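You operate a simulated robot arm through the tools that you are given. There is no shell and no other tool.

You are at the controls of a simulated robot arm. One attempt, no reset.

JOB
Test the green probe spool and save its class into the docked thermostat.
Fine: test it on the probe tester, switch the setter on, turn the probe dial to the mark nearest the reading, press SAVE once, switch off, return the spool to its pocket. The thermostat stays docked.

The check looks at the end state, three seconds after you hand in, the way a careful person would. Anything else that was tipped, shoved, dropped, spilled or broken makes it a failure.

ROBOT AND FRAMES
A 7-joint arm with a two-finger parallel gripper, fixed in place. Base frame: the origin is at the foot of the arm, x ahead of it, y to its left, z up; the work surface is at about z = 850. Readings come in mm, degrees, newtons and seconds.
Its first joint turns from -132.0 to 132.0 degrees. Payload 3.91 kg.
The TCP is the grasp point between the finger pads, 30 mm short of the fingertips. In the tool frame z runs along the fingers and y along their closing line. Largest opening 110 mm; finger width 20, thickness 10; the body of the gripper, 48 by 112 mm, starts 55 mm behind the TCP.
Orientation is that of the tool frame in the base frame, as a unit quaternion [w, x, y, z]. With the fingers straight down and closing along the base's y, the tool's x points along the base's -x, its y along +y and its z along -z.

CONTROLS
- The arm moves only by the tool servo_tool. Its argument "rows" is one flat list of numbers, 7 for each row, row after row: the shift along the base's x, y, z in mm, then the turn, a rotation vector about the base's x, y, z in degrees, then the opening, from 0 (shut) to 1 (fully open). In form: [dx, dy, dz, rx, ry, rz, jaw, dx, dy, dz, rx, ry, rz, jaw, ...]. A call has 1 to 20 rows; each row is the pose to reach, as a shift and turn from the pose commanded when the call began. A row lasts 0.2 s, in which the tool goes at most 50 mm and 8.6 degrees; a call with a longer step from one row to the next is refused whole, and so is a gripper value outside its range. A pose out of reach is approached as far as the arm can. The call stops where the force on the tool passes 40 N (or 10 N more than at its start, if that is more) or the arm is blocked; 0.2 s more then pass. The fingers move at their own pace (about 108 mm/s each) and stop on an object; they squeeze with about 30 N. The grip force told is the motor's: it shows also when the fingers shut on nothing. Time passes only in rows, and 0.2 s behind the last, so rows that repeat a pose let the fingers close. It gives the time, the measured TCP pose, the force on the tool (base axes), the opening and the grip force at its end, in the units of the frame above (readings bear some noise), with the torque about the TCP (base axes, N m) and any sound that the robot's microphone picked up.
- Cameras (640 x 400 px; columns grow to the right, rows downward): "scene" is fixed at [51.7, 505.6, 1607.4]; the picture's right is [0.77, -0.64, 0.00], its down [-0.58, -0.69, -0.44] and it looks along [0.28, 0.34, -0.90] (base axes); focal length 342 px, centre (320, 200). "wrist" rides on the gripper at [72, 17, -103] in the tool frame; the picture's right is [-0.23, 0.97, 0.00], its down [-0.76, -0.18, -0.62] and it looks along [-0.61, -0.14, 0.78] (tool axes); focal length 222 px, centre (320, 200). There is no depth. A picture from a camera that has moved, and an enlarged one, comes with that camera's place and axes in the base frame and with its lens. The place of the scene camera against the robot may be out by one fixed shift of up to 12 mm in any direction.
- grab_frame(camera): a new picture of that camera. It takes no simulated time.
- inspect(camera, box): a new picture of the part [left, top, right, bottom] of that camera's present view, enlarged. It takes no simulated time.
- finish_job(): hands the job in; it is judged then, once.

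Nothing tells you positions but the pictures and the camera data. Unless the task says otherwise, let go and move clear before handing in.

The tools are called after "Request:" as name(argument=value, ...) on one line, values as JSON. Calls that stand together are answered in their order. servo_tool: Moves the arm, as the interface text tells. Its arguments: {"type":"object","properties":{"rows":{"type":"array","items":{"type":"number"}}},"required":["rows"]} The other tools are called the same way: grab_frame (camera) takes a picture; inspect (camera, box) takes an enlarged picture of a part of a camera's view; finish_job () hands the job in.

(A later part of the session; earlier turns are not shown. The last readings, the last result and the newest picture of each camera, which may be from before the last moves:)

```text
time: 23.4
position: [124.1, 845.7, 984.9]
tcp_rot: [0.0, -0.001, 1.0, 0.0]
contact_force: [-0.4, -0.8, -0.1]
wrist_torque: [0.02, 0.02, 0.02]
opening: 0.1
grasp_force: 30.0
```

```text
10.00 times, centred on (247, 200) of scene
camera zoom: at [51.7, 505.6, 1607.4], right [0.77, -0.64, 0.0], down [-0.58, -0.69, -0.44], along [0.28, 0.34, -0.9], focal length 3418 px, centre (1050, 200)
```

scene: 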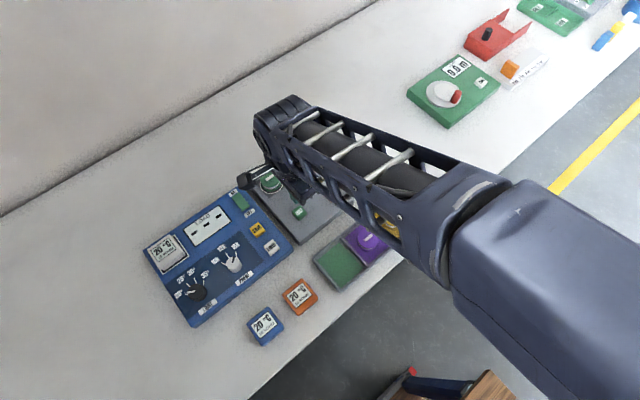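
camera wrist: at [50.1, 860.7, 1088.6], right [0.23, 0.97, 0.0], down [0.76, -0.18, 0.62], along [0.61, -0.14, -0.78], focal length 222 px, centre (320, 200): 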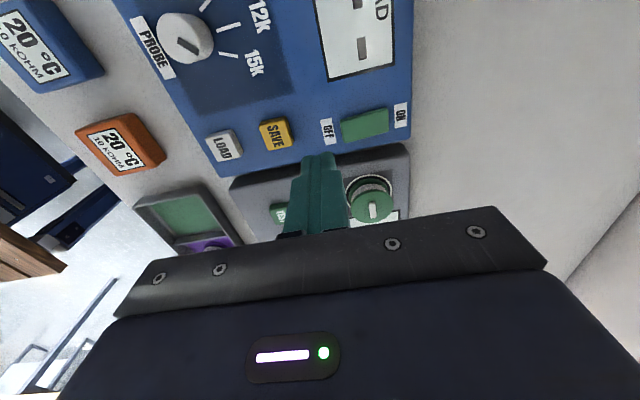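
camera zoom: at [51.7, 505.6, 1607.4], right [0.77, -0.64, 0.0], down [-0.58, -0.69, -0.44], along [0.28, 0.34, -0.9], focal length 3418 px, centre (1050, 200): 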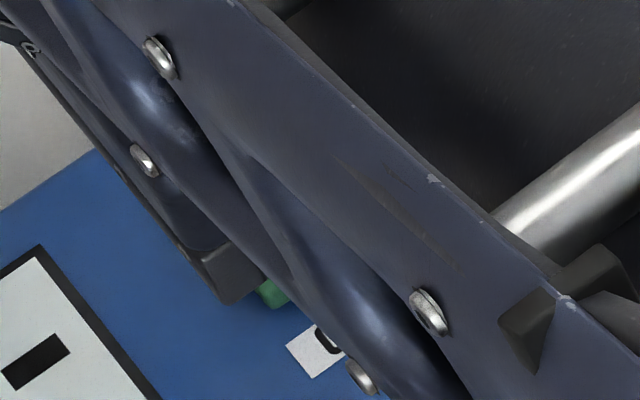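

I need a sharper look at the rocker's side profile.

Request:
inspect(camera="wrist", box=[330, 100, 400, 148])

Request:
inspect(camera="wrist", box=[150, 0, 410, 160])

```text
8.33 times, centred on (365, 124) of wrist
camera zoom: at [50.1, 860.7, 1088.6], right [0.23, 0.97, 0.0], down [0.76, -0.18, 0.62], along [0.61, -0.14, -0.78], focal length 1851 px, centre (-55, 833)
```

zoom: 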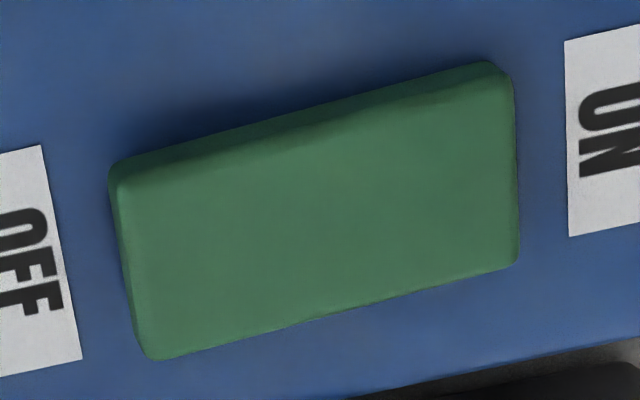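

```text
2.46 times, centred on (280, 80) of wrist
camera zoom: at [50.1, 860.7, 1088.6], right [0.23, 0.97, 0.0], down [0.76, -0.18, 0.62], along [0.61, -0.14, -0.78], focal length 547 px, centre (418, 495)
```

zoom: 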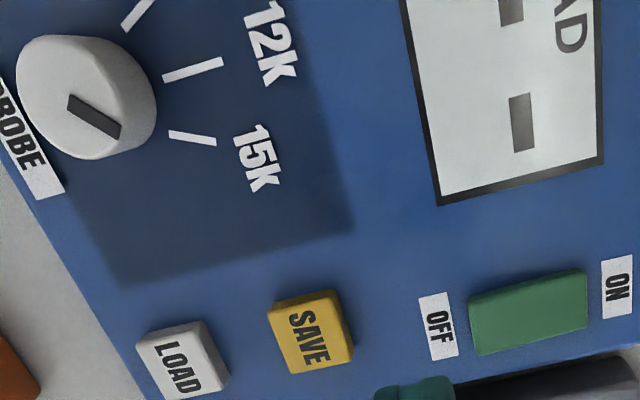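

Comparing the corner geometry of both views, the ON end was about 7 mm higher before my press and is about 4 mm lower now, so the rocker has flipped to ON. I'll move over the probe dial, which also shows me the setter's display.

Request:
servo_tool(rows=[-27, -24, 10, 0, 0, 0, 0, -54, -48, 14, 0, 0, 0, 0.2, -81, -71, 14, 0, 0, 0, 0.5, -81, -71, 14, 0, 0, 0, 0.5])

Request:
grab_frame(camera="wrist")

Request:
inspect(camera="wrist", box=[240, 40, 400, 160])

Request:
inspect(camera="wrist", box=[380, 20, 580, 170])

Request:
inspect(camera="scene", box=[130, 180, 300, 330])

```text
time: 24.4
position: [42.1, 774.6, 999.0]
tcp_rot: [0.0, 0.0, 1.0, 0.0]
contact_force: [-0.3, -0.4, -0.3]
wrist_torque: [0.01, -0.01, 0.03]
opening: 55.2
grasp_force: 0.1
```

```text
taken
camera wrist: at [-31.0, 789.6, 1102.7], right [0.23, 0.97, 0.0], down [0.76, -0.18, 0.62], along [0.61, -0.14, -0.78], focal length 222 px, centre (320, 200)
```

wrist: 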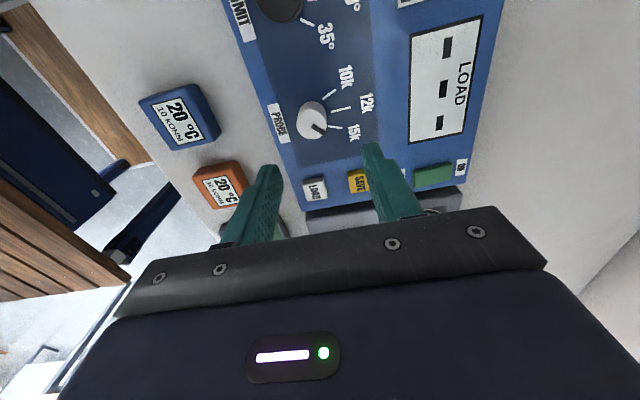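

```text
3.33 times, centred on (320, 100) of wrist
camera zoom: at [-31.0, 789.6, 1102.7], right [0.23, 0.97, 0.0], down [0.76, -0.18, 0.62], along [0.61, -0.14, -0.78], focal length 740 px, centre (320, 533)
```

zoom: 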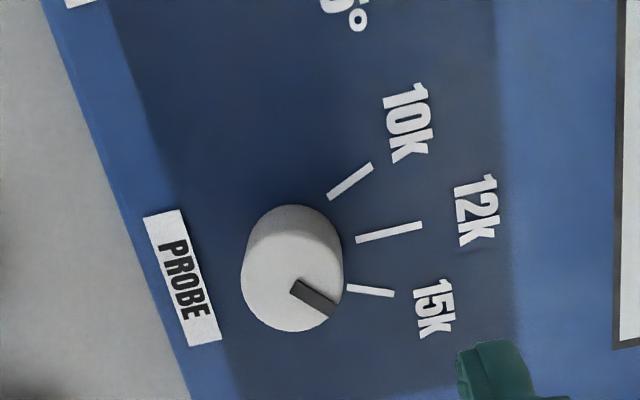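

```text
2.67 times, centred on (480, 95) of wrist
camera zoom: at [-31.0, 789.6, 1102.7], right [0.23, 0.97, 0.0], down [0.76, -0.18, 0.62], along [0.61, -0.14, -0.78], focal length 592 px, centre (-107, 480)
```

zoom: 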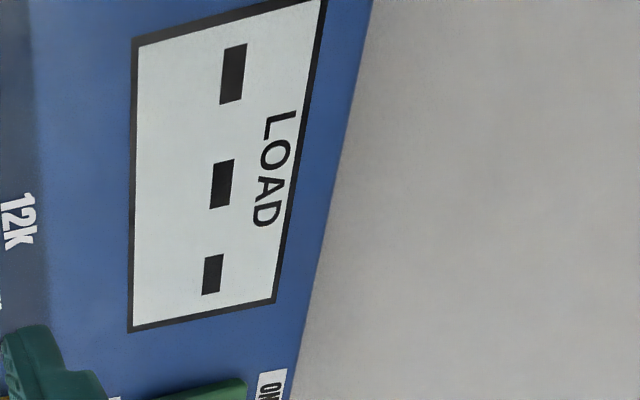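

```text
2.67 times, centred on (215, 255) of scene
camera zoom: at [51.7, 505.6, 1607.4], right [0.77, -0.64, 0.0], down [-0.58, -0.69, -0.44], along [0.28, 0.34, -0.9], focal length 911 px, centre (600, 53)
```

zoom: 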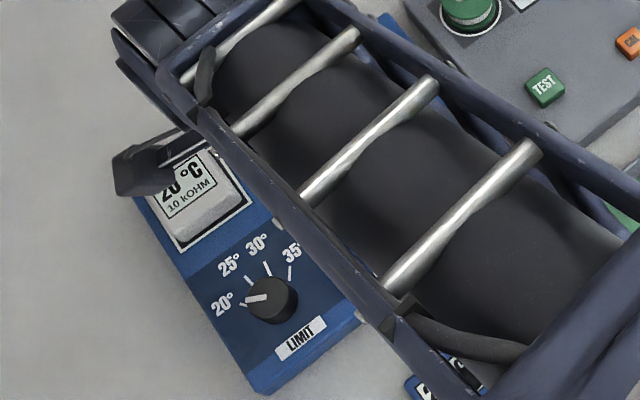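

The knob sits near (39, 766) with the 12k tick straight along +y and 10k/15k symmetric on either side. The pointer is at about +48°, around 15k. I'll zoom in to get exact angles.

Request:
inspect(camera="wrist", box=[285, 70, 365, 130])

Request:
inspect(camera="wrist", box=[285, 100, 349, 140])

Request:
inspect(camera="wrist", box=[220, 0, 360, 88])

```text
6.67 times, centred on (325, 100) of wrist
camera zoom: at [-31.0, 789.6, 1102.7], right [0.23, 0.97, 0.0], down [0.76, -0.18, 0.62], along [0.61, -0.14, -0.78], focal length 1481 px, centre (287, 867)
```

zoom: 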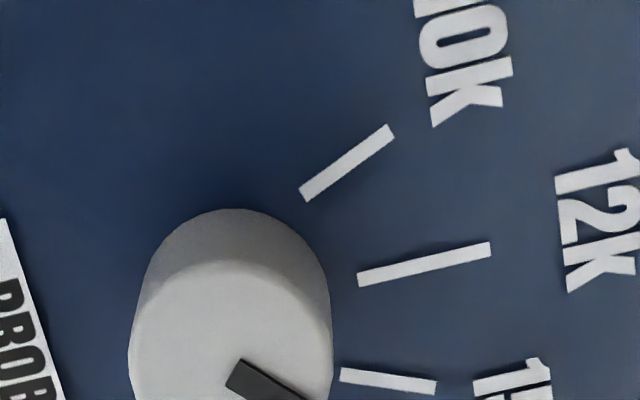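

```text
10.00 times, centred on (317, 120) of wrist
camera zoom: at [-31.0, 789.6, 1102.7], right [0.23, 0.97, 0.0], down [0.76, -0.18, 0.62], along [0.61, -0.14, -0.78], focal length 2221 px, centre (350, 1000)
```

zoom: 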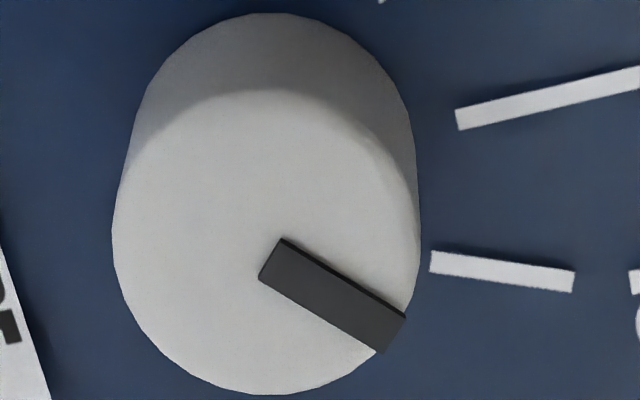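

```text
4.55 times, centred on (290, 44) of wrist
camera zoom: at [-31.0, 789.6, 1102.7], right [0.23, 0.97, 0.0], down [0.76, -0.18, 0.62], along [0.61, -0.14, -0.78], focal length 1010 px, centre (456, 909)
```

zoom: 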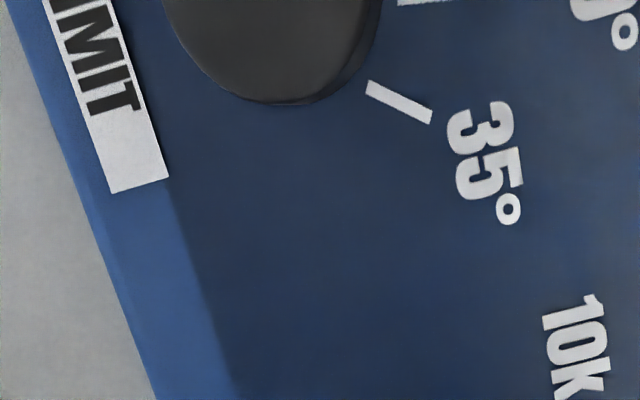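

The ticks start at ±45° around the knob axis and the pointer is at +45° (15k), so 10k needs +90° about z. I'll yaw the gripper to −45°, centre over the knob and lower partway for another look.

Request:
servo_tool(rows=[-1, -2, 0, 0, 0, -7.5, 0.45, -2, -4, 0, 0, 0, -15, 0.45, -2.9, -7.5, 0, 0, 0, -22.5, 0.45, -2.9, -7.5, -10, 0, 0, -30, 0.45, -2.9, -7.5, -25, 0, 0, -37.5, 0.45, -2.9, -7.5, -40, 0, 0, -45, 0.45, -2.9, -7.5, -40, 0, 0, -45, 0.45])

Request:
grab_frame(camera="wrist")

Request:
inspect(camera="wrist", box=[240, 70, 400, 190])

Request:
grab_frame(camera="scene")

```text
time: 26.0
position: [37.7, 767.1, 959.4]
tcp_rot: [-0.001, 0.382, 0.924, 0.0]
contact_force: [-0.6, -0.9, -0.8]
wrist_torque: [-0.01, -0.02, 0.01]
opening: 49.4
grasp_force: 0.1
```

```text
taken
camera wrist: at [-1.9, 829.4, 1062.3], right [0.85, 0.53, 0.0], down [0.41, -0.66, 0.62], along [0.33, -0.53, -0.78], focal length 222 px, centre (320, 200)
```

wrist: 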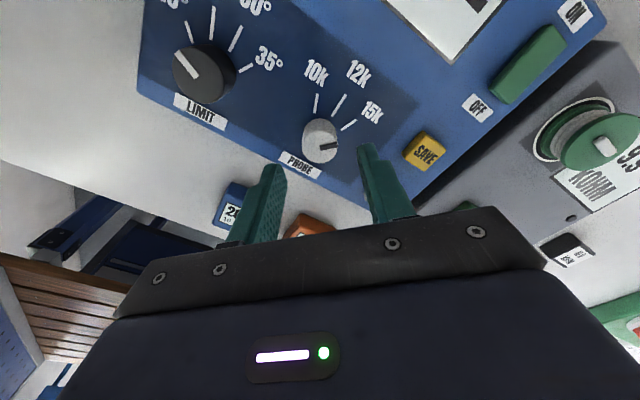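

```text
3.33 times, centred on (320, 130) of wrist
camera zoom: at [-1.9, 829.4, 1062.3], right [0.85, 0.53, 0.0], down [0.41, -0.66, 0.62], along [0.33, -0.53, -0.78], focal length 740 px, centre (320, 433)
```

zoom: 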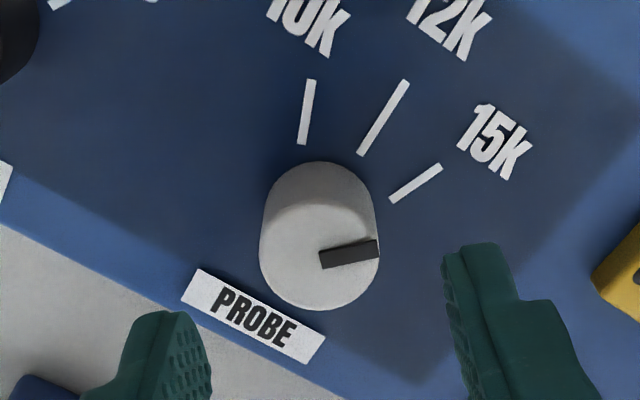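

```text
taken
```

scene: 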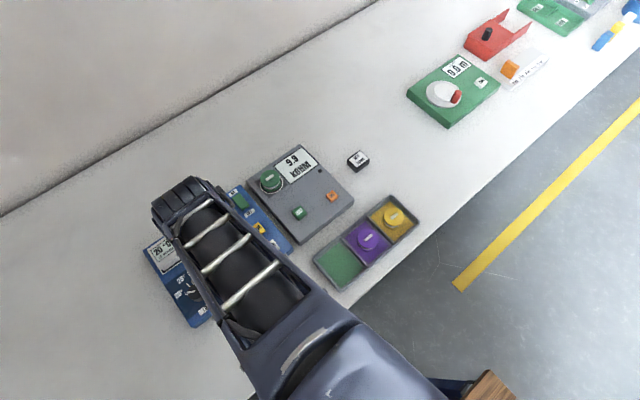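

The knob axis triangulates to (37.5, 765.6) with its top at z ≈ 903, and the gripper is centred over it. I'll lower so the tips sit about 16 mm down the knob's side and then check.

Request:
servo_tool(rows=[0.2, -0.6, -14, 0, 0, 0, 0.45, 0.2, -0.6, -28, 0, 0, 0, 0.45, 0.2, -0.6, -42, 0, 0, 0, 0.45, 0.2, -0.6, -42, 0, 0, 0, 0.45])

Request:
inspect(camera="wrist", box=[220, 80, 420, 205])

```text
time: 27.0
position: [37.4, 765.6, 918.9]
tcp_rot: [0.0, 0.383, 0.924, 0.0]
contact_force: [0.2, 0.9, -0.5]
wrist_torque: [0.01, -0.05, -0.02]
opening: 49.4
grasp_force: 0.1
```

```text
3.20 times, centred on (320, 142) of wrist
camera zoom: at [-1.7, 829.1, 1021.5], right [0.85, 0.53, 0.0], down [0.41, -0.66, 0.62], along [0.33, -0.53, -0.78], focal length 711 px, centre (320, 384)
```

zoom: 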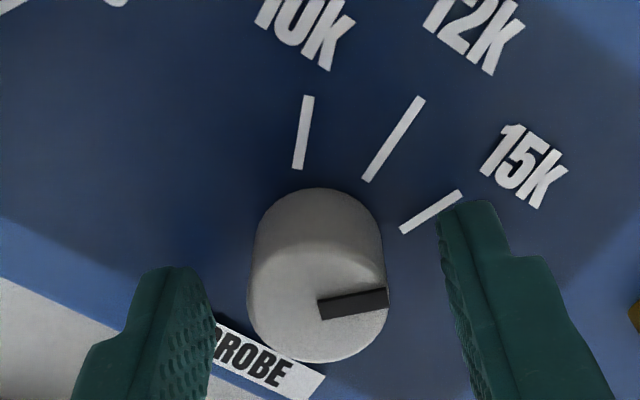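

The fingers flank the knob well above the panel. I'll close on it.

Request:
servo_tool(rows=[0, 0, 0, 0, 0, 0, 0.3, 0, 0, 0, 0, 0, 0, 0.2, 0, 0, 0, 0, 0, 0, 0.15, 0, 0, 0, 0, 0, 0, 0.15])

Request:
inspect(camera="wrist", box=[220, 80, 420, 205])

```text
time: 28.0
position: [37.6, 766.4, 917.9]
tcp_rot: [0.0, 0.382, 0.924, 0.0]
contact_force: [-3.2, -3.9, -0.7]
wrist_torque: [0.19, -0.18, 0.0]
opening: 27.5
grasp_force: 45.0
```

```text
3.20 times, centred on (320, 142) of wrist
camera zoom: at [-1.9, 828.9, 1021.5], right [0.85, 0.53, 0.0], down [0.41, -0.66, 0.62], along [0.33, -0.53, -0.78], focal length 711 px, centre (320, 384)
```

zoom: 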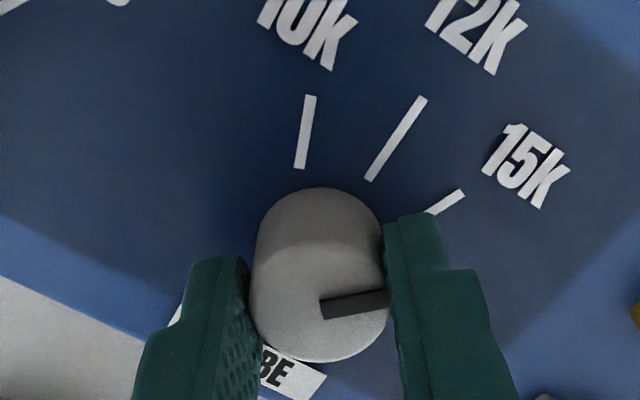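

The knob is gripped with a small 5 N side load, so I'll nudge by half a millimetre to relieve it before turning.

Request:
servo_tool(rows=[-0.5, -0.5, 0, 0, 0, 0, 0.15, -0.5, -0.5, 0, 0, 0, 0, 0.15])

```text
time: 28.6
position: [37.5, 767.2, 918.5]
tcp_rot: [0.0, 0.382, 0.924, 0.0]
contact_force: [-0.1, 2.8, 1.1]
wrist_torque: [-0.6, -0.13, -0.01]
opening: 27.5
grasp_force: 45.1
```

The side force is nearly gone. I'll hold still briefly to re-read the force and torque.

Request:
servo_tool(rows=[0.2, 0.2, 0, 0, 0, 0, 0.15, 0.2, 0.2, 0, 0, 0, 0, 0.15])

```text
time: 29.2
position: [38.3, 767.5, 919.1]
tcp_rot: [0.0, 0.383, 0.924, 0.0]
contact_force: [2.3, 3.0, -1.7]
wrist_torque: [0.37, 0.76, -0.01]
opening: 27.7
grasp_force: 44.8
```

Forces are small jitter. I'll start turning: the first 30° counter-clockwise, then check that the knob follows.

Request:
servo_tool(rows=[0, 0, 0, 0, 0, 6, 0.15, 0, 0, 0, 0, 0, 12, 0.15, 0, 0, 0, 0, 0, 18, 0.15, 0, 0, 0, 0, 0, 24, 0.15, 0, 0, 0, 0, 0, 30, 0.15, 0, 0, 0, 0, 0, 30, 0.15])

Request:
inspect(camera="wrist", box=[220, 80, 420, 205])

```text
time: 30.6
position: [36.8, 767.2, 918.5]
tcp_rot: [-0.001, 0.13, 0.992, 0.0]
contact_force: [7.2, 11.9, 4.8]
wrist_torque: [-0.17, -0.51, 0.0]
opening: 27.5
grasp_force: 44.8
```

```text
3.20 times, centred on (320, 142) of wrist
camera zoom: at [-28.2, 800.8, 1021.5], right [0.47, 0.88, 0.0], down [0.69, -0.37, 0.62], along [0.55, -0.29, -0.78], focal length 711 px, centre (320, 384)
```

zoom: 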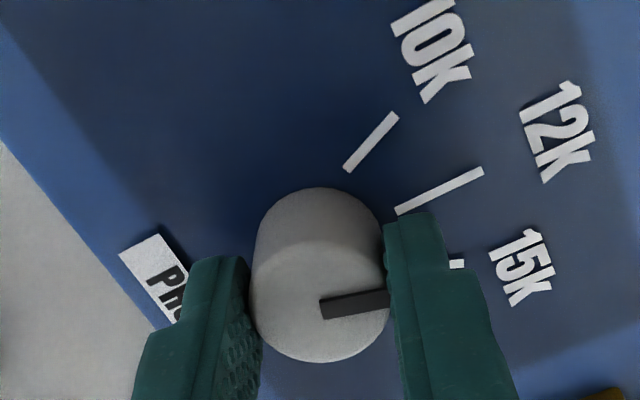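

The knob follows the gripper. There's about 14 N of side load, so I'll shift slightly to relieve it before continuing.

Request:
servo_tool(rows=[0.4, 0.7, 0, 0, 0, 0, 0.15, 0.4, 0.7, 0, 0, 0, 0, 0.15])

```text
time: 31.2
position: [36.8, 767.1, 919.0]
tcp_rot: [-0.001, 0.129, 0.992, 0.0]
contact_force: [5.7, 0.1, 3.9]
wrist_torque: [0.46, -0.02, 0.03]
opening: 27.8
grasp_force: 44.5
```

The load is down to about 6 N. I'll turn the next 30°.

Request:
servo_tool(rows=[0.3, 0, 0, 0, 0, 6, 0.15, 0.4, 0, 0, 0, 0, 12, 0.15, 0.4, 0.1, 0, 0, 0, 18, 0.15, 0.4, 0.1, 0, 0, 0, 24, 0.15, 0.4, 0.2, 0, 0, 0, 30, 0.15, 0.4, 0.2, 0, 0, 0, 30, 0.15])

Request:
inspect(camera="wrist", box=[220, 80, 420, 205])

```text
time: 32.6
position: [37.9, 766.7, 918.3]
tcp_rot: [0.0, -0.13, 0.991, 0.001]
contact_force: [-9.0, 2.6, 8.6]
wrist_torque: [-0.31, 0.26, 0.01]
opening: 27.7
grasp_force: 44.9
```

```text
3.20 times, centred on (320, 142) of wrist
camera zoom: at [-36.7, 763.5, 1021.6], right [-0.04, 1.0, 0.0], down [0.78, 0.03, 0.62], along [0.62, 0.02, -0.78], focal length 711 px, centre (320, 384)
```

zoom: 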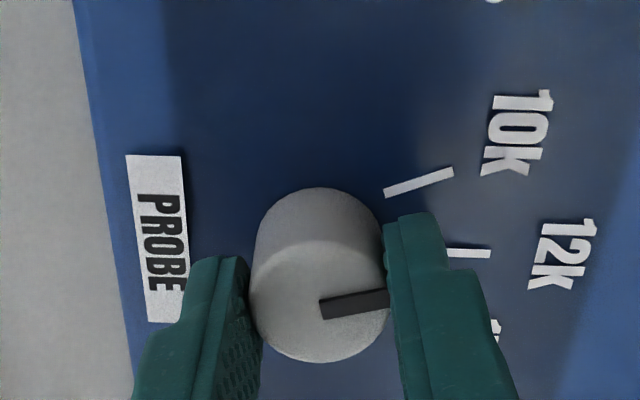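

The knob keeps following and the pointer is now past 12k. I'll make the last 30° to 10k with a slight relief shift.

Request:
servo_tool(rows=[-0.4, 0.1, 0, 0, 0, 6, 0.15, -0.4, 0.1, 0, 0, 0, 12, 0.15, -0.4, 0.1, 0, 0, 0, 18, 0.15, -0.4, 0.1, 0, 0, 0, 24, 0.15, -0.4, 0.1, 0, 0, 0, 30, 0.15, -0.4, 0.1, 0, 0, 0, 30, 0.15])

Request:
inspect(camera="wrist", box=[220, 80, 420, 205])

```text
time: 34.0
position: [38.9, 767.2, 919.0]
tcp_rot: [0.001, -0.384, 0.923, 0.0]
contact_force: [-9.6, 0.3, 11.7]
wrist_torque: [-0.67, 0.43, 0.02]
opening: 27.8
grasp_force: 45.3
```

```text
3.20 times, centred on (320, 142) of wrist
camera zoom: at [-25.6, 726.8, 1021.5], right [-0.53, 0.85, 0.0], down [0.66, 0.41, 0.62], along [0.53, 0.33, -0.78], focal length 711 px, centre (320, 384)
```

zoom: 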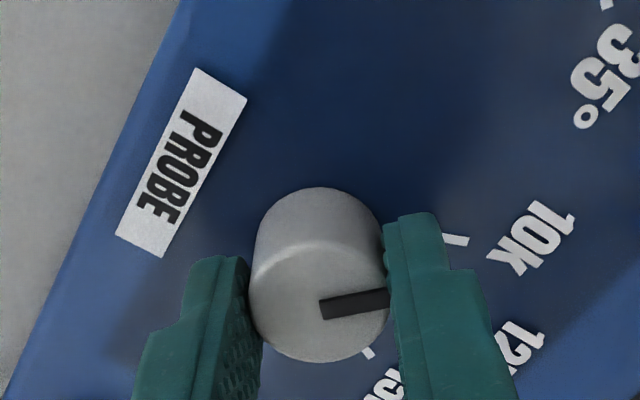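

The knob has turned 90° in total. I'll open, lift clear and verify the pointer against the 10k tick.

Request:
servo_tool(rows=[0, 0, 0, 0, 0, 0, 0.3, 0, 0, 0, 0, 0, 0, 0.45, 0, 0, 0, 0, 0, 0, 0.45, 0, 0, 15, 0, 0, 0, 0.45, 0, 0, 40, 0, 0, 0, 0.45, 0, 0, 70, 0, 0, 0, 0.45, 0, 0, 70, 0, 0, 0, 0.45])

Request:
grab_frame(camera="wrist")

Request:
inspect(camera="wrist", box=[260, 70, 400, 160])

```text
time: 35.6
position: [36.0, 765.8, 989.3]
tcp_rot: [0.001, -0.383, 0.924, 0.001]
contact_force: [0.8, 0.0, -0.5]
wrist_torque: [0.0, -0.02, -0.01]
opening: 49.7
grasp_force: 0.0
```

```text
taken
camera wrist: at [-26.4, 726.0, 1091.5], right [-0.53, 0.85, 0.0], down [0.66, 0.41, 0.62], along [0.53, 0.33, -0.78], focal length 222 px, centre (320, 200)
```

wrist: 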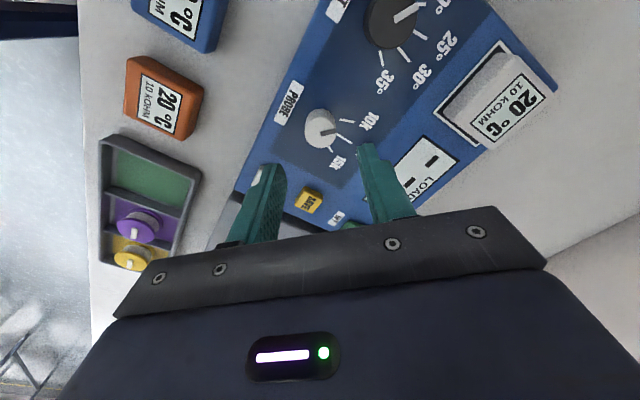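

```text
4.44 times, centred on (330, 115) of wrist
camera zoom: at [-26.4, 726.0, 1091.5], right [-0.53, 0.85, 0.0], down [0.66, 0.41, 0.62], along [0.53, 0.33, -0.78], focal length 987 px, centre (276, 578)
```

zoom: 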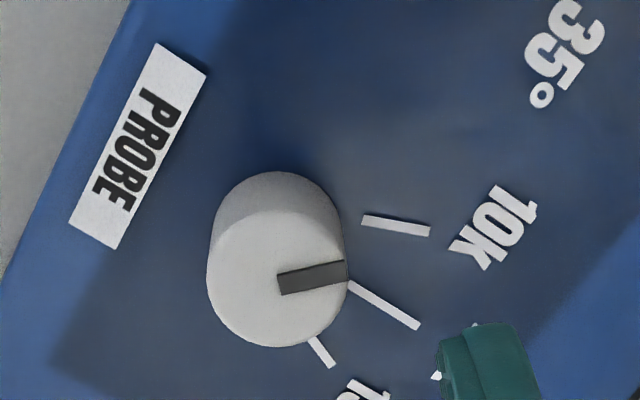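

The pointer is at −45.0°, matching the 10k tick. Next I'll go over to SAVE with the yaw back at zero and the fingers closed, checking the rocker's state on the way.

Request:
servo_tool(rows=[14, 7, 3, 0, 0, -7.5, 0.3, 28, 13, 6, 0, 0, -15, 0.15, 42, 20, 6, 0, 0, -22.5, 0, 56, 27, 6, 0, 0, -30, 0, 70, 34, 6, 0, 0, -37.5, 0, 81.3, 38.9, 6, 0, 0, -45, 0, 81.3, 38.9, 6, 0, 0, -45, 0])

Request:
grab_frame(camera="wrist")

Request:
inspect(camera="wrist", box=[260, 60, 420, 160])

Request:
inspect(camera="wrist", box=[350, 90, 430, 140])

```text
time: 37.2
position: [119.3, 807.1, 993.4]
tcp_rot: [0.0, 0.0, 1.0, 0.0]
contact_force: [0.3, 0.1, -0.7]
wrist_torque: [0.0, 0.0, 0.0]
opening: 0.0
grasp_force: 30.2
```

```text
taken
camera wrist: at [45.8, 823.6, 1096.4], right [0.23, 0.97, 0.0], down [0.76, -0.18, 0.62], along [0.61, -0.14, -0.78], focal length 222 px, centre (320, 200)
```

wrist: 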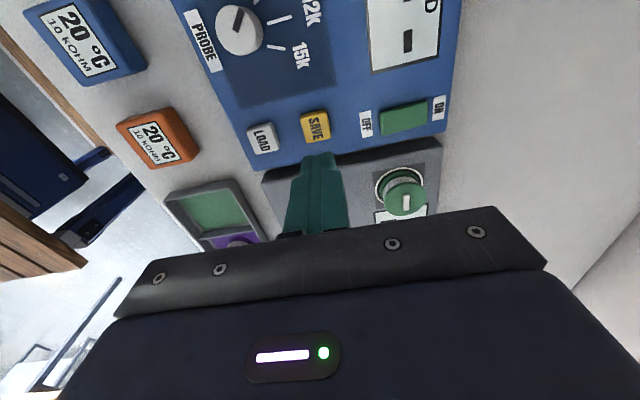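

```text
4.00 times, centred on (340, 110) of wrist
camera zoom: at [45.8, 823.6, 1096.4], right [0.23, 0.97, 0.0], down [0.76, -0.18, 0.62], along [0.61, -0.14, -0.78], focal length 888 px, centre (240, 560)
```

zoom: 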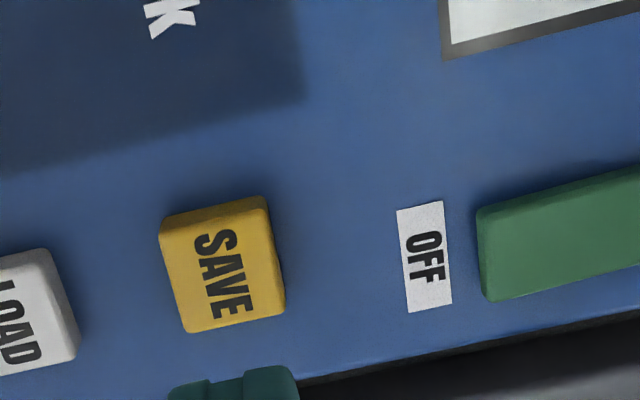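

```text
8.00 times, centred on (390, 115) of wrist
camera zoom: at [45.8, 823.6, 1096.4], right [0.23, 0.97, 0.0], down [0.76, -0.18, 0.62], along [0.61, -0.14, -0.78], focal length 1777 px, centre (-240, 880)
```

zoom: 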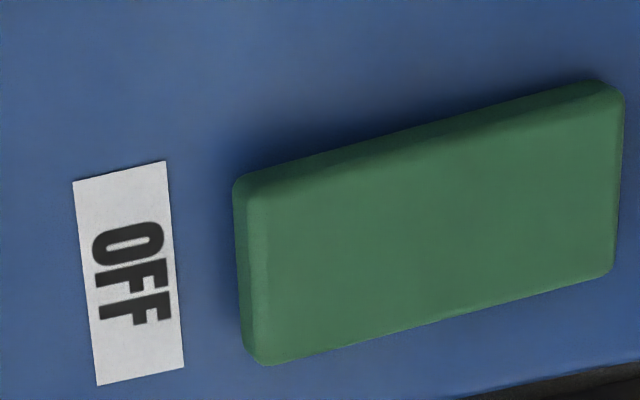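

The OFF end of the rocker is clearly the raised one now, so the setter is on. SAVE is at about (121, 802), so I'll hover just above it.

Request:
servo_tool(rows=[2.6, -4.2, -20, 0, 0, 0, 0, 2.6, -4.2, -40, 0, 0, 0, 0, 2.6, -4.2, -58, 0, 0, 0, 0, 2.6, -4.2, -62, 0, 0, 0, 0, 2.6, -4.2, -62, 0, 0, 0, 0])

Request:
inspect(camera="wrist", box=[220, 80, 420, 205])

```text
time: 38.4
position: [121.1, 803.0, 933.7]
tcp_rot: [0.0, -0.001, 1.0, 0.001]
contact_force: [-0.1, -0.4, -0.3]
wrist_torque: [-0.01, 0.02, -0.04]
opening: 0.2
grasp_force: 30.2
```

```text
3.20 times, centred on (320, 142) of wrist
camera zoom: at [48.8, 818.3, 1036.2], right [0.23, 0.97, 0.0], down [0.76, -0.18, 0.62], along [0.61, -0.14, -0.78], focal length 711 px, centre (320, 384)
```

zoom: 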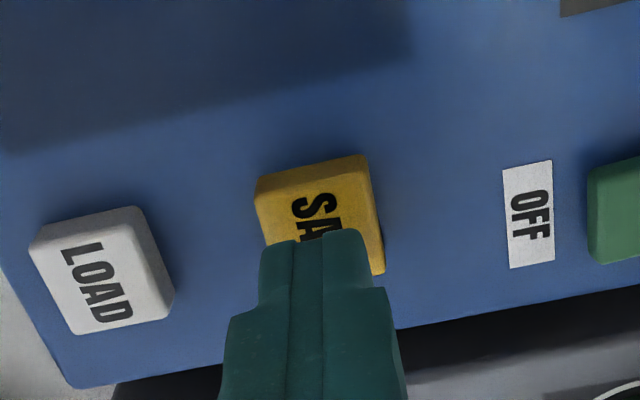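

The tips are over SAVE. I'll lower in small steps and stop as soon as it clicks, so it's pressed only once.

Request:
servo_tool(rows=[0, 0, -4, 0, 0, 0, 0, 0, 0, -7, 0, 0, 0, 0, 0, 0, -9, 0, 0, 0, 0])

```text
time: 39.2
position: [121.8, 802.7, 922.5]
tcp_rot: [0.0, -0.001, 1.0, 0.0]
contact_force: [-0.3, -0.2, 0.4]
wrist_torque: [0.03, 0.02, 0.03]
opening: 0.0
grasp_force: 30.4
```

There's no contact yet, so I'll go down another couple of millimetres.

Request:
servo_tool(rows=[0, 0, -1, 0, 0, 0, 0, 0, 0, -2, 0, 0, 0, 0, 0, 0, -3, 0, 0, 0, 0])

```text
time: 40.0
position: [122.4, 801.5, 920.1]
tcp_rot: [0.0, 0.0, 1.0, 0.001]
contact_force: [-0.6, -0.1, 0.5]
wrist_torque: [0.03, -0.01, -0.01]
opening: 0.1
grasp_force: 30.1
```

There's still free air. I'll continue in 1 mm steps.

Request:
servo_tool(rows=[0, 0, -1, 0, 0, 0, 0, 0, 0, -2, 0, 0, 0, 0])

```text
time: 40.6
position: [121.4, 802.9, 918.5]
tcp_rot: [0.0, 0.0, 1.0, 0.001]
contact_force: [-0.1, 1.0, 1.4]
wrist_torque: [0.01, -0.04, 0.02]
opening: 0.0
grasp_force: 29.7
```

There's light contact now. I'll press a bit further.

Request:
servo_tool(rows=[0, 0, -1, 0, 0, 0, 0, 0, 0, -2, 0, 0, 0, 0])

```text
time: 41.2
position: [120.6, 803.3, 917.5]
tcp_rot: [0.0, 0.001, 1.0, 0.001]
contact_force: [2.1, 0.8, 2.2]
wrist_torque: [0.03, -0.03, -0.02]
opening: 0.0
grasp_force: 30.1
heard: click
```

It clicked, so SAVE is pressed once. I'll retract straight up and check the setter and thermostat.

Request:
servo_tool(rows=[0, 0, 10, 0, 0, 0, 0, 0, 0, 40, 0, 0, 0, 0, 0, 20, 75, 0, 0, 0, 0, 0, 20, 75, 0, 0, 0, 0])

Request:
grab_frame(camera="wrist")

Request:
grab_frame(camera="scene")

Request:
inspect(camera="scene", box=[130, 200, 240, 290])

```text
time: 42.2
position: [120.9, 819.8, 990.7]
tcp_rot: [0.0, -0.001, 1.0, 0.0]
contact_force: [-0.3, -0.3, 0.4]
wrist_torque: [-0.01, 0.01, -0.03]
opening: 0.0
grasp_force: 29.6
```

```text
taken
camera wrist: at [48.6, 836.3, 1093.9], right [0.23, 0.97, 0.0], down [0.76, -0.18, 0.62], along [0.61, -0.14, -0.78], focal length 222 px, centre (320, 200)
```

wrist: 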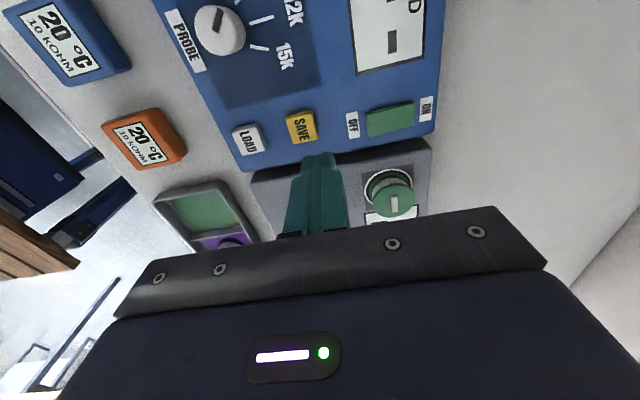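

```text
taken
```

scene: 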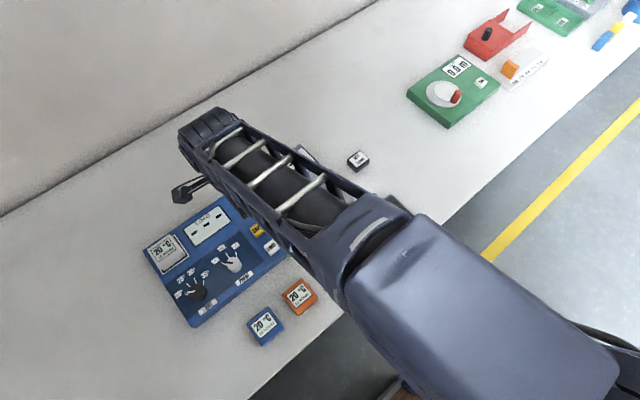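

```text
4.44 times, centred on (185, 245) of scene
camera zoom: at [51.7, 505.6, 1607.4], right [0.77, -0.64, 0.0], down [-0.58, -0.69, -0.44], along [0.28, 0.34, -0.9], focal length 1519 px, centre (920, 0)
```

zoom: 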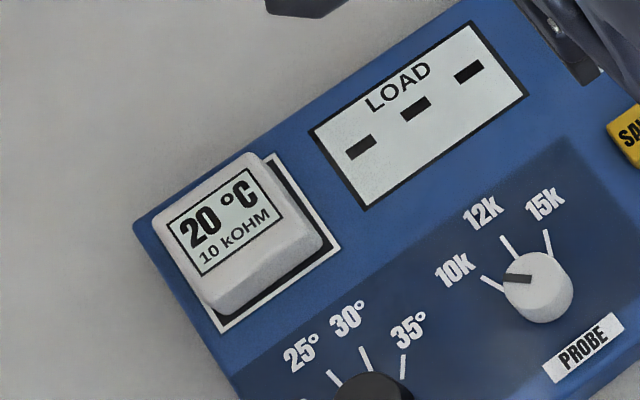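

The docked thermostat shows 20 °C / 10 kOHM and the dial points at 10k. Before switching off, I'll move the arm aside so the fixed camera can confirm the rocker's ON position against the starting picture.

Request:
servo_tool(rows=[32, -15, 5, 0, 0, 0, 0, 64, -30, 8, 0, 0, 0, 0, 97, -45, 8, 0, 0, 0, 0, 97, -45, 8, 0, 0, 0, 0])

Request:
inspect(camera="scene", box=[215, 180, 295, 230])

Request:
inspect(camera="scene", box=[130, 180, 300, 330])

```text
time: 43.2
position: [217.0, 777.1, 998.9]
tcp_rot: [0.001, -0.001, 1.0, 0.0]
contact_force: [0.2, 0.4, 0.3]
wrist_torque: [-0.01, 0.01, 0.01]
opening: 0.0
grasp_force: 29.9
```

```text
8.00 times, centred on (255, 205) of scene
camera zoom: at [51.7, 505.6, 1607.4], right [0.77, -0.64, 0.0], down [-0.58, -0.69, -0.44], along [0.28, 0.34, -0.9], focal length 2734 px, centre (840, 160)
```

zoom: 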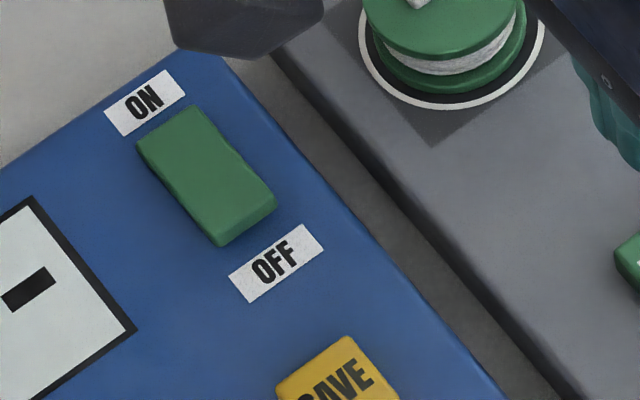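

```text
2.67 times, centred on (215, 255) of scene
camera zoom: at [51.7, 505.6, 1607.4], right [0.77, -0.64, 0.0], down [-0.58, -0.69, -0.44], along [0.28, 0.34, -0.9], focal length 911 px, centre (600, 53)
```

zoom: 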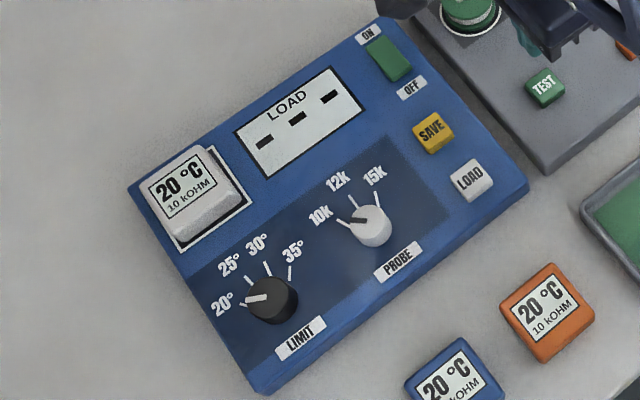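

The picture confirms it: compared with the start, the ON end has dropped and the OFF end is raised, so the setter is on and SAVE was pressed with power. Next I'll go over the OFF end to switch it off.

Request:
servo_tool(rows=[-30, 32, 0, 0, 0, 0, 0, -60, 64, 0, 0, 0, 0, 0, -87.3, 93.6, 0, 0, 0, 0, 0, -87.3, 93.6, -35, 0, 0, 0, 0, -87.3, 93.6, -66, 0, 0, 0, 0, -87.3, 93.6, -66, 0, 0, 0, 0])

Request:
inspect(camera="wrist", box=[220, 80, 420, 205])

```text
time: 44.6
position: [130.9, 870.0, 934.8]
tcp_rot: [0.0, -0.001, 1.0, -0.001]
contact_force: [0.7, -0.2, 0.4]
wrist_torque: [-0.03, 0.0, 0.01]
opening: 0.0
grasp_force: 29.3
```

```text
3.20 times, centred on (320, 142) of wrist
camera zoom: at [57.7, 886.2, 1036.7], right [0.23, 0.97, 0.0], down [0.76, -0.18, 0.62], along [0.61, -0.14, -0.78], focal length 711 px, centre (320, 384)
```

zoom: 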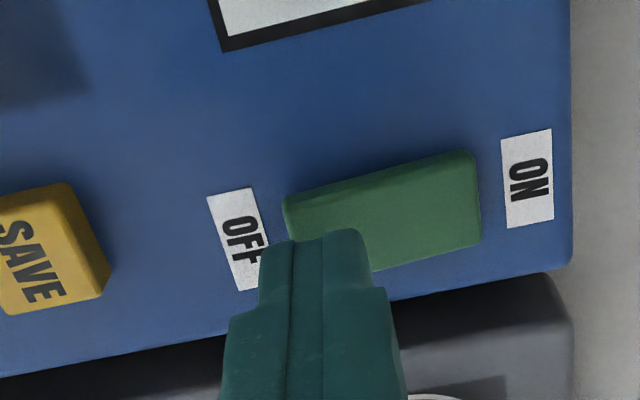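

I'm over the OFF end. I'll shift 2 mm inward and press down gradually.

Request:
servo_tool(rows=[1, 2, -4, 0, 0, 0, 0, 1, 2, -7, 0, 0, 0, 0, 1, 2, -9, 0, 0, 0, 0, 1, 2, -11, 0, 0, 0, 0, 1, 2, -13, 0, 0, 0, 0])

```text
time: 45.8
position: [132.7, 872.8, 920.3]
tcp_rot: [0.0, 0.001, 1.0, 0.0]
contact_force: [0.9, -1.0, 0.7]
wrist_torque: [-0.01, -0.01, 0.02]
opening: 0.0
grasp_force: 30.1
```

Request:
servo_tool(rows=[0, 0, -1, 0, 0, 0, 0, 0, 0, -2, 0, 0, 0, 0, 0, 0, -3, 0, 0, 0, 0])

```text
time: 46.6
position: [131.8, 873.8, 918.0]
tcp_rot: [0.0, 0.0, 1.0, 0.002]
contact_force: [1.0, -1.2, 8.0]
wrist_torque: [0.04, -0.05, -0.01]
opening: 0.1
grasp_force: 30.3
```

Contact is on the +y edge at 8 N, which matches the OFF end being down. I'll press one more millimetre to be sure it has fully flipped, then retract and look.

Request:
servo_tool(rows=[0, 0, -1, 0, 0, 0, 0, 0, 0, -1, 0, 0, 0, 0])

Request:
servo_tool(rows=[0, 0, 10, 0, 0, 0, 0, 0, 0, 40, 0, 0, 0, 0, 0, 0, 80, 0, 0, 0, 0, 40, -15, 84, 0, 0, 0, 0, 80, -30, 84, 0, 0, 0, 0, 85, -60, 84, 0, 0, 0, 0.2, 85, -94, 84, 0, 0, 0, 0.53, 85, -94, 84, 0, 0, 0, 0.53])

Request:
inspect(camera="scene", box=[215, 180, 295, 230])

Request:
inspect(camera="scene", box=[130, 180, 300, 330])

Request:
grab_frame(camera="wrist")

```text
time: 47.2
position: [132.2, 873.5, 918.3]
tcp_rot: [0.0, 0.001, 1.0, 0.002]
contact_force: [0.7, -0.9, 24.4]
wrist_torque: [0.24, -0.02, -0.01]
opening: 0.0
grasp_force: 30.0
```

```text
time: 49.0
position: [217.6, 775.5, 999.7]
tcp_rot: [0.0, -0.001, 1.0, -0.001]
contact_force: [-0.1, 0.5, -0.3]
wrist_torque: [0.0, -0.01, 0.04]
opening: 58.3
grasp_force: 0.1
```

```text
8.00 times, centred on (255, 205) of scene
camera zoom: at [51.7, 505.6, 1607.4], right [0.77, -0.64, 0.0], down [-0.58, -0.69, -0.44], along [0.28, 0.34, -0.9], focal length 2734 px, centre (840, 160)
```

zoom: 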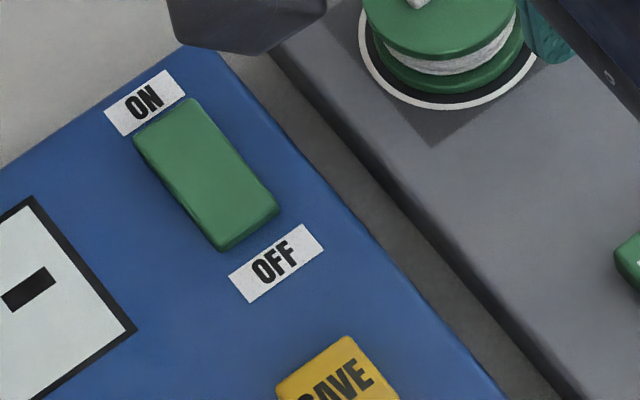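

```text
2.67 times, centred on (215, 255) of scene
camera zoom: at [51.7, 505.6, 1607.4], right [0.77, -0.64, 0.0], down [-0.58, -0.69, -0.44], along [0.28, 0.34, -0.9], focal length 911 px, centre (600, 53)
```

zoom: 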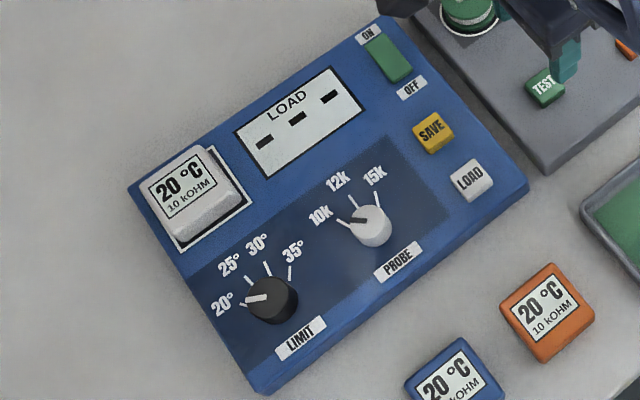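

```text
taken
camera wrist: at [144.5, 792.0, 1102.3], right [0.23, 0.97, 0.0], down [0.76, -0.18, 0.62], along [0.61, -0.14, -0.78], focal length 222 px, centre (320, 200)
```

wrist: 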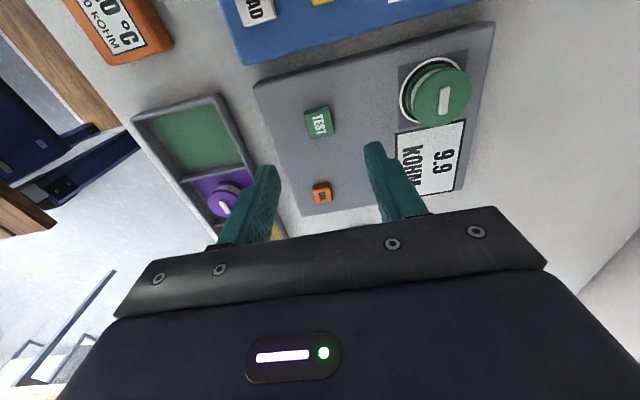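

The rocker is back in its starting (OFF) position and nothing on the setter has shifted. I'll return over the spool with open fingers to pick it up.

Request:
servo_tool(rows=[-0.2, 35, 0, 0, 0, 0, 0.53, -0.5, 70, 0, 0, 0, 0, 0.53, -0.7, 102.9, 0, 0, 0, 0, 0.53, -0.7, 102.9, -20, 0, 0, 0, 0.53, -0.7, 102.9, -45, 0, 0, 0, 0.53, -0.7, 102.9, -45, 0, 0, 0, 0.53])

Request:
inspect(camera="wrist", box=[220, 80, 420, 205])

```text
time: 50.4
position: [216.3, 880.9, 955.6]
tcp_rot: [0.0, -0.001, 1.0, 0.0]
contact_force: [-0.5, -0.4, 1.2]
wrist_torque: [-0.01, -0.01, 0.0]
opening: 58.2
grasp_force: 0.0
```

```text
3.20 times, centred on (320, 142) of wrist
camera zoom: at [143.1, 895.9, 1058.5], right [0.23, 0.97, 0.0], down [0.76, -0.18, 0.62], along [0.61, -0.14, -0.78], focal length 711 px, centre (320, 384)
```

zoom: 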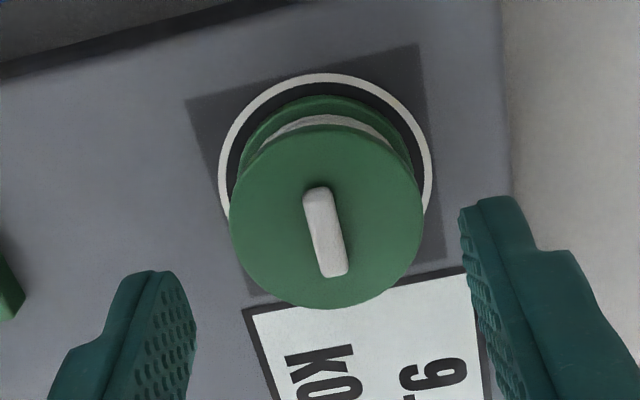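

The spool is where I left it. I'll correct by about 2 mm in x, lower around it and close.

Request:
servo_tool(rows=[1.8, 0.7, -15, 0, 0, 0, 0.53, 1.8, 0.7, -30, 0, 0, 0, 0.53, 1.8, 0.7, -39.5, 0, 0, 0, 0.53, 1.8, 0.7, -39.5, 0, 0, 0, 0.53])

Request:
inspect(camera="wrist", box=[220, 80, 420, 205])

```text
time: 51.4
position: [219.1, 881.0, 916.1]
tcp_rot: [0.0, -0.001, 1.0, 0.0]
contact_force: [0.1, 0.3, 1.6]
wrist_torque: [0.05, 0.0, -0.01]
opening: 58.4
grasp_force: 0.1
```

```text
3.20 times, centred on (320, 142) of wrist
camera zoom: at [145.2, 897.7, 1019.2], right [0.23, 0.97, 0.0], down [0.76, -0.18, 0.62], along [0.61, -0.14, -0.78], focal length 711 px, centre (320, 384)
```

zoom: 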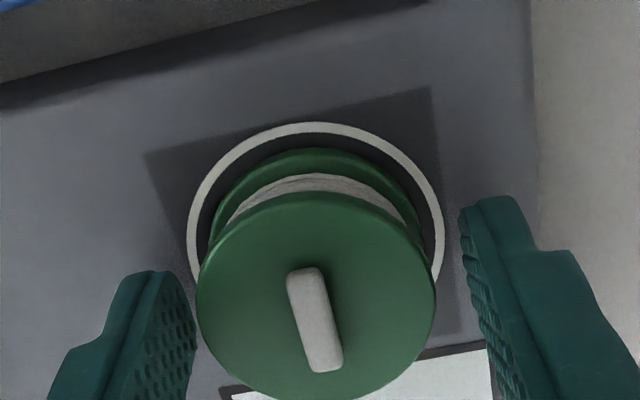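

The alignment is good. I'll close on the spool and lift it straight up.

Request:
servo_tool(rows=[0, -0.5, 0, 0, 0, 0, 0.42, 0, -0.5, 0, 0, 0, 0, 0.38, 0, -0.5, 0, 0, 0, 0, 0.3, 0, -0.5, 0, 0, 0, 0, 0.3])

Request:
servo_tool(rows=[0, 0, 8, 0, 0, 0, 0.3, 0, 0, 25, 0, 0, 0, 0.3, 0, 0, 50, 0, 0, 0, 0.3, 0, 0, 75, 0, 0, 0, 0.3, 0, 0, 75, 0, 0, 0, 0.3])

Request:
grab_frame(camera="wrist")

```text
time: 52.4
position: [219.2, 881.4, 917.2]
tcp_rot: [0.0, 0.0, 1.0, 0.0]
contact_force: [-0.1, -0.2, 0.3]
wrist_torque: [0.03, 0.01, -0.06]
opening: 44.6
grasp_force: 30.1
```

```text
time: 53.6
position: [219.8, 883.2, 992.0]
tcp_rot: [0.0, 0.0, 1.0, 0.0]
contact_force: [0.2, 0.1, -0.3]
wrist_torque: [-0.01, 0.02, 0.01]
opening: 44.1
grasp_force: 30.4
```

```text
taken
camera wrist: at [147.0, 898.1, 1094.6], right [0.23, 0.97, 0.0], down [0.76, -0.18, 0.62], along [0.61, -0.14, -0.78], focal length 222 px, centre (320, 200)
```

wrist: 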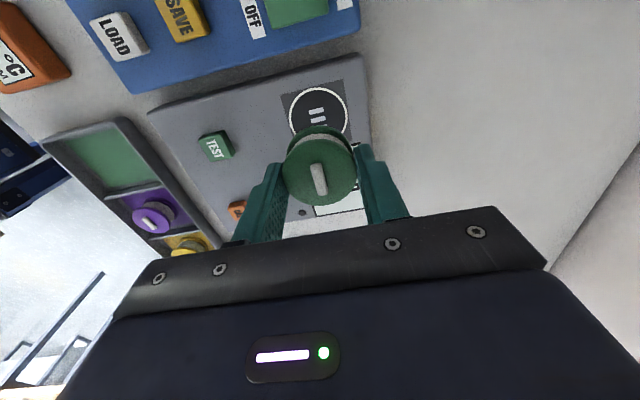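

The spool is held securely. I'll carry it back over its pocket at safe height.

Request:
servo_tool(rows=[-0.5, -40, 8, 0, 0, 0, 0.3, -1, -80, 10, 0, 0, 0, 0.3, -1, -120, 10, 0, 0, 0, 0.3, -1.5, -160, 10, 0, 0, 0, 0.3, -1.5, -200, 10, 0, 0, 0, 0.3, -1.5, -235, 10, 0, 0, 0, 0.3, -1.5, -252.9, 0, 0, 0, 0, 0.3, -1.5, -252.9, -20, 0, 0, 0, 0.3, -1.5, -252.9, -45, 0, 0, 0, 0.3, -1.5, -252.9, -45, 0, 0, 0, 0.3])

Request:
grab_frame(camera="wrist")

Request:
inspect(camera="wrist", box=[220, 60, 420, 205])

Request:
inspect(camera="scene", box=[290, 210, 418, 290])

```text
time: 55.8
position: [219.0, 629.8, 945.5]
tcp_rot: [0.0, 0.0, 1.0, 0.0]
contact_force: [0.4, -0.4, -0.3]
wrist_torque: [0.01, 0.0, 0.0]
opening: 44.3
grasp_force: 30.5
```

```text
taken
camera wrist: at [145.2, 645.7, 1047.9], right [0.23, 0.97, 0.0], down [0.76, -0.18, 0.62], along [0.61, -0.14, -0.78], focal length 222 px, centre (320, 200)
```

wrist: 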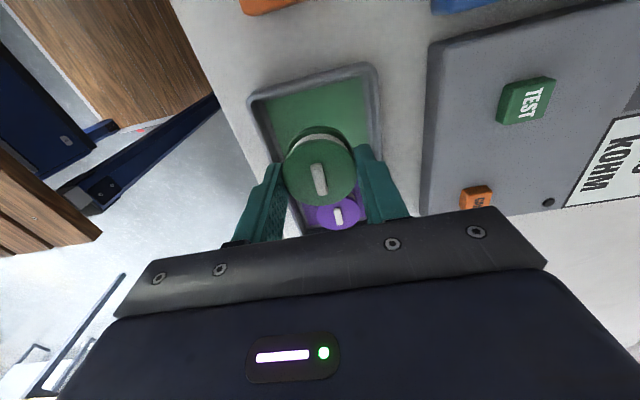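

```text
2.76 times, centred on (320, 132) of wrist
camera zoom: at [145.2, 645.7, 1047.9], right [0.23, 0.97, 0.0], down [0.76, -0.18, 0.62], along [0.61, -0.14, -0.78], focal length 613 px, centre (320, 386)
```

zoom: 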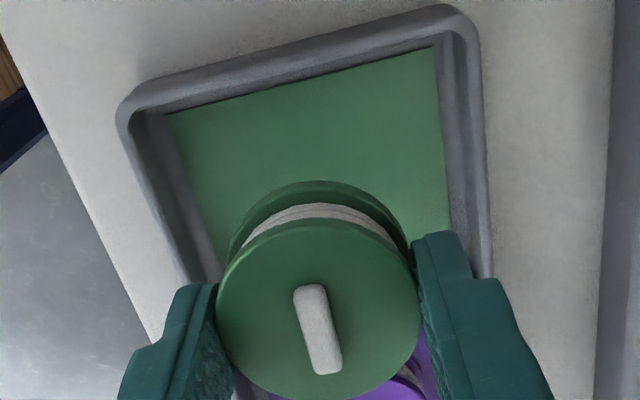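

```text
5.00 times, centred on (354, 250) of scene
camera zoom: at [51.7, 505.6, 1607.4], right [0.77, -0.64, 0.0], down [-0.58, -0.69, -0.44], along [0.28, 0.34, -0.9], focal length 1709 px, centre (150, -50)
```

zoom: 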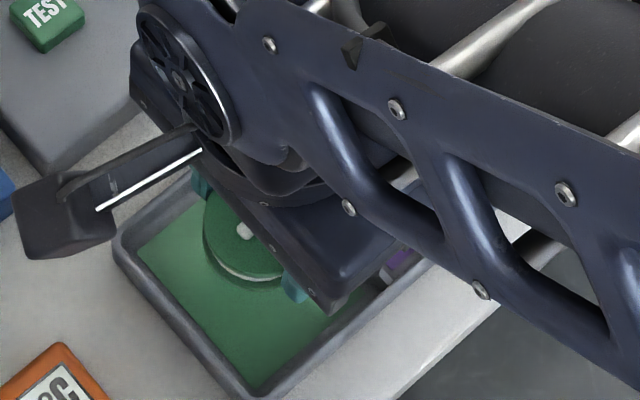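

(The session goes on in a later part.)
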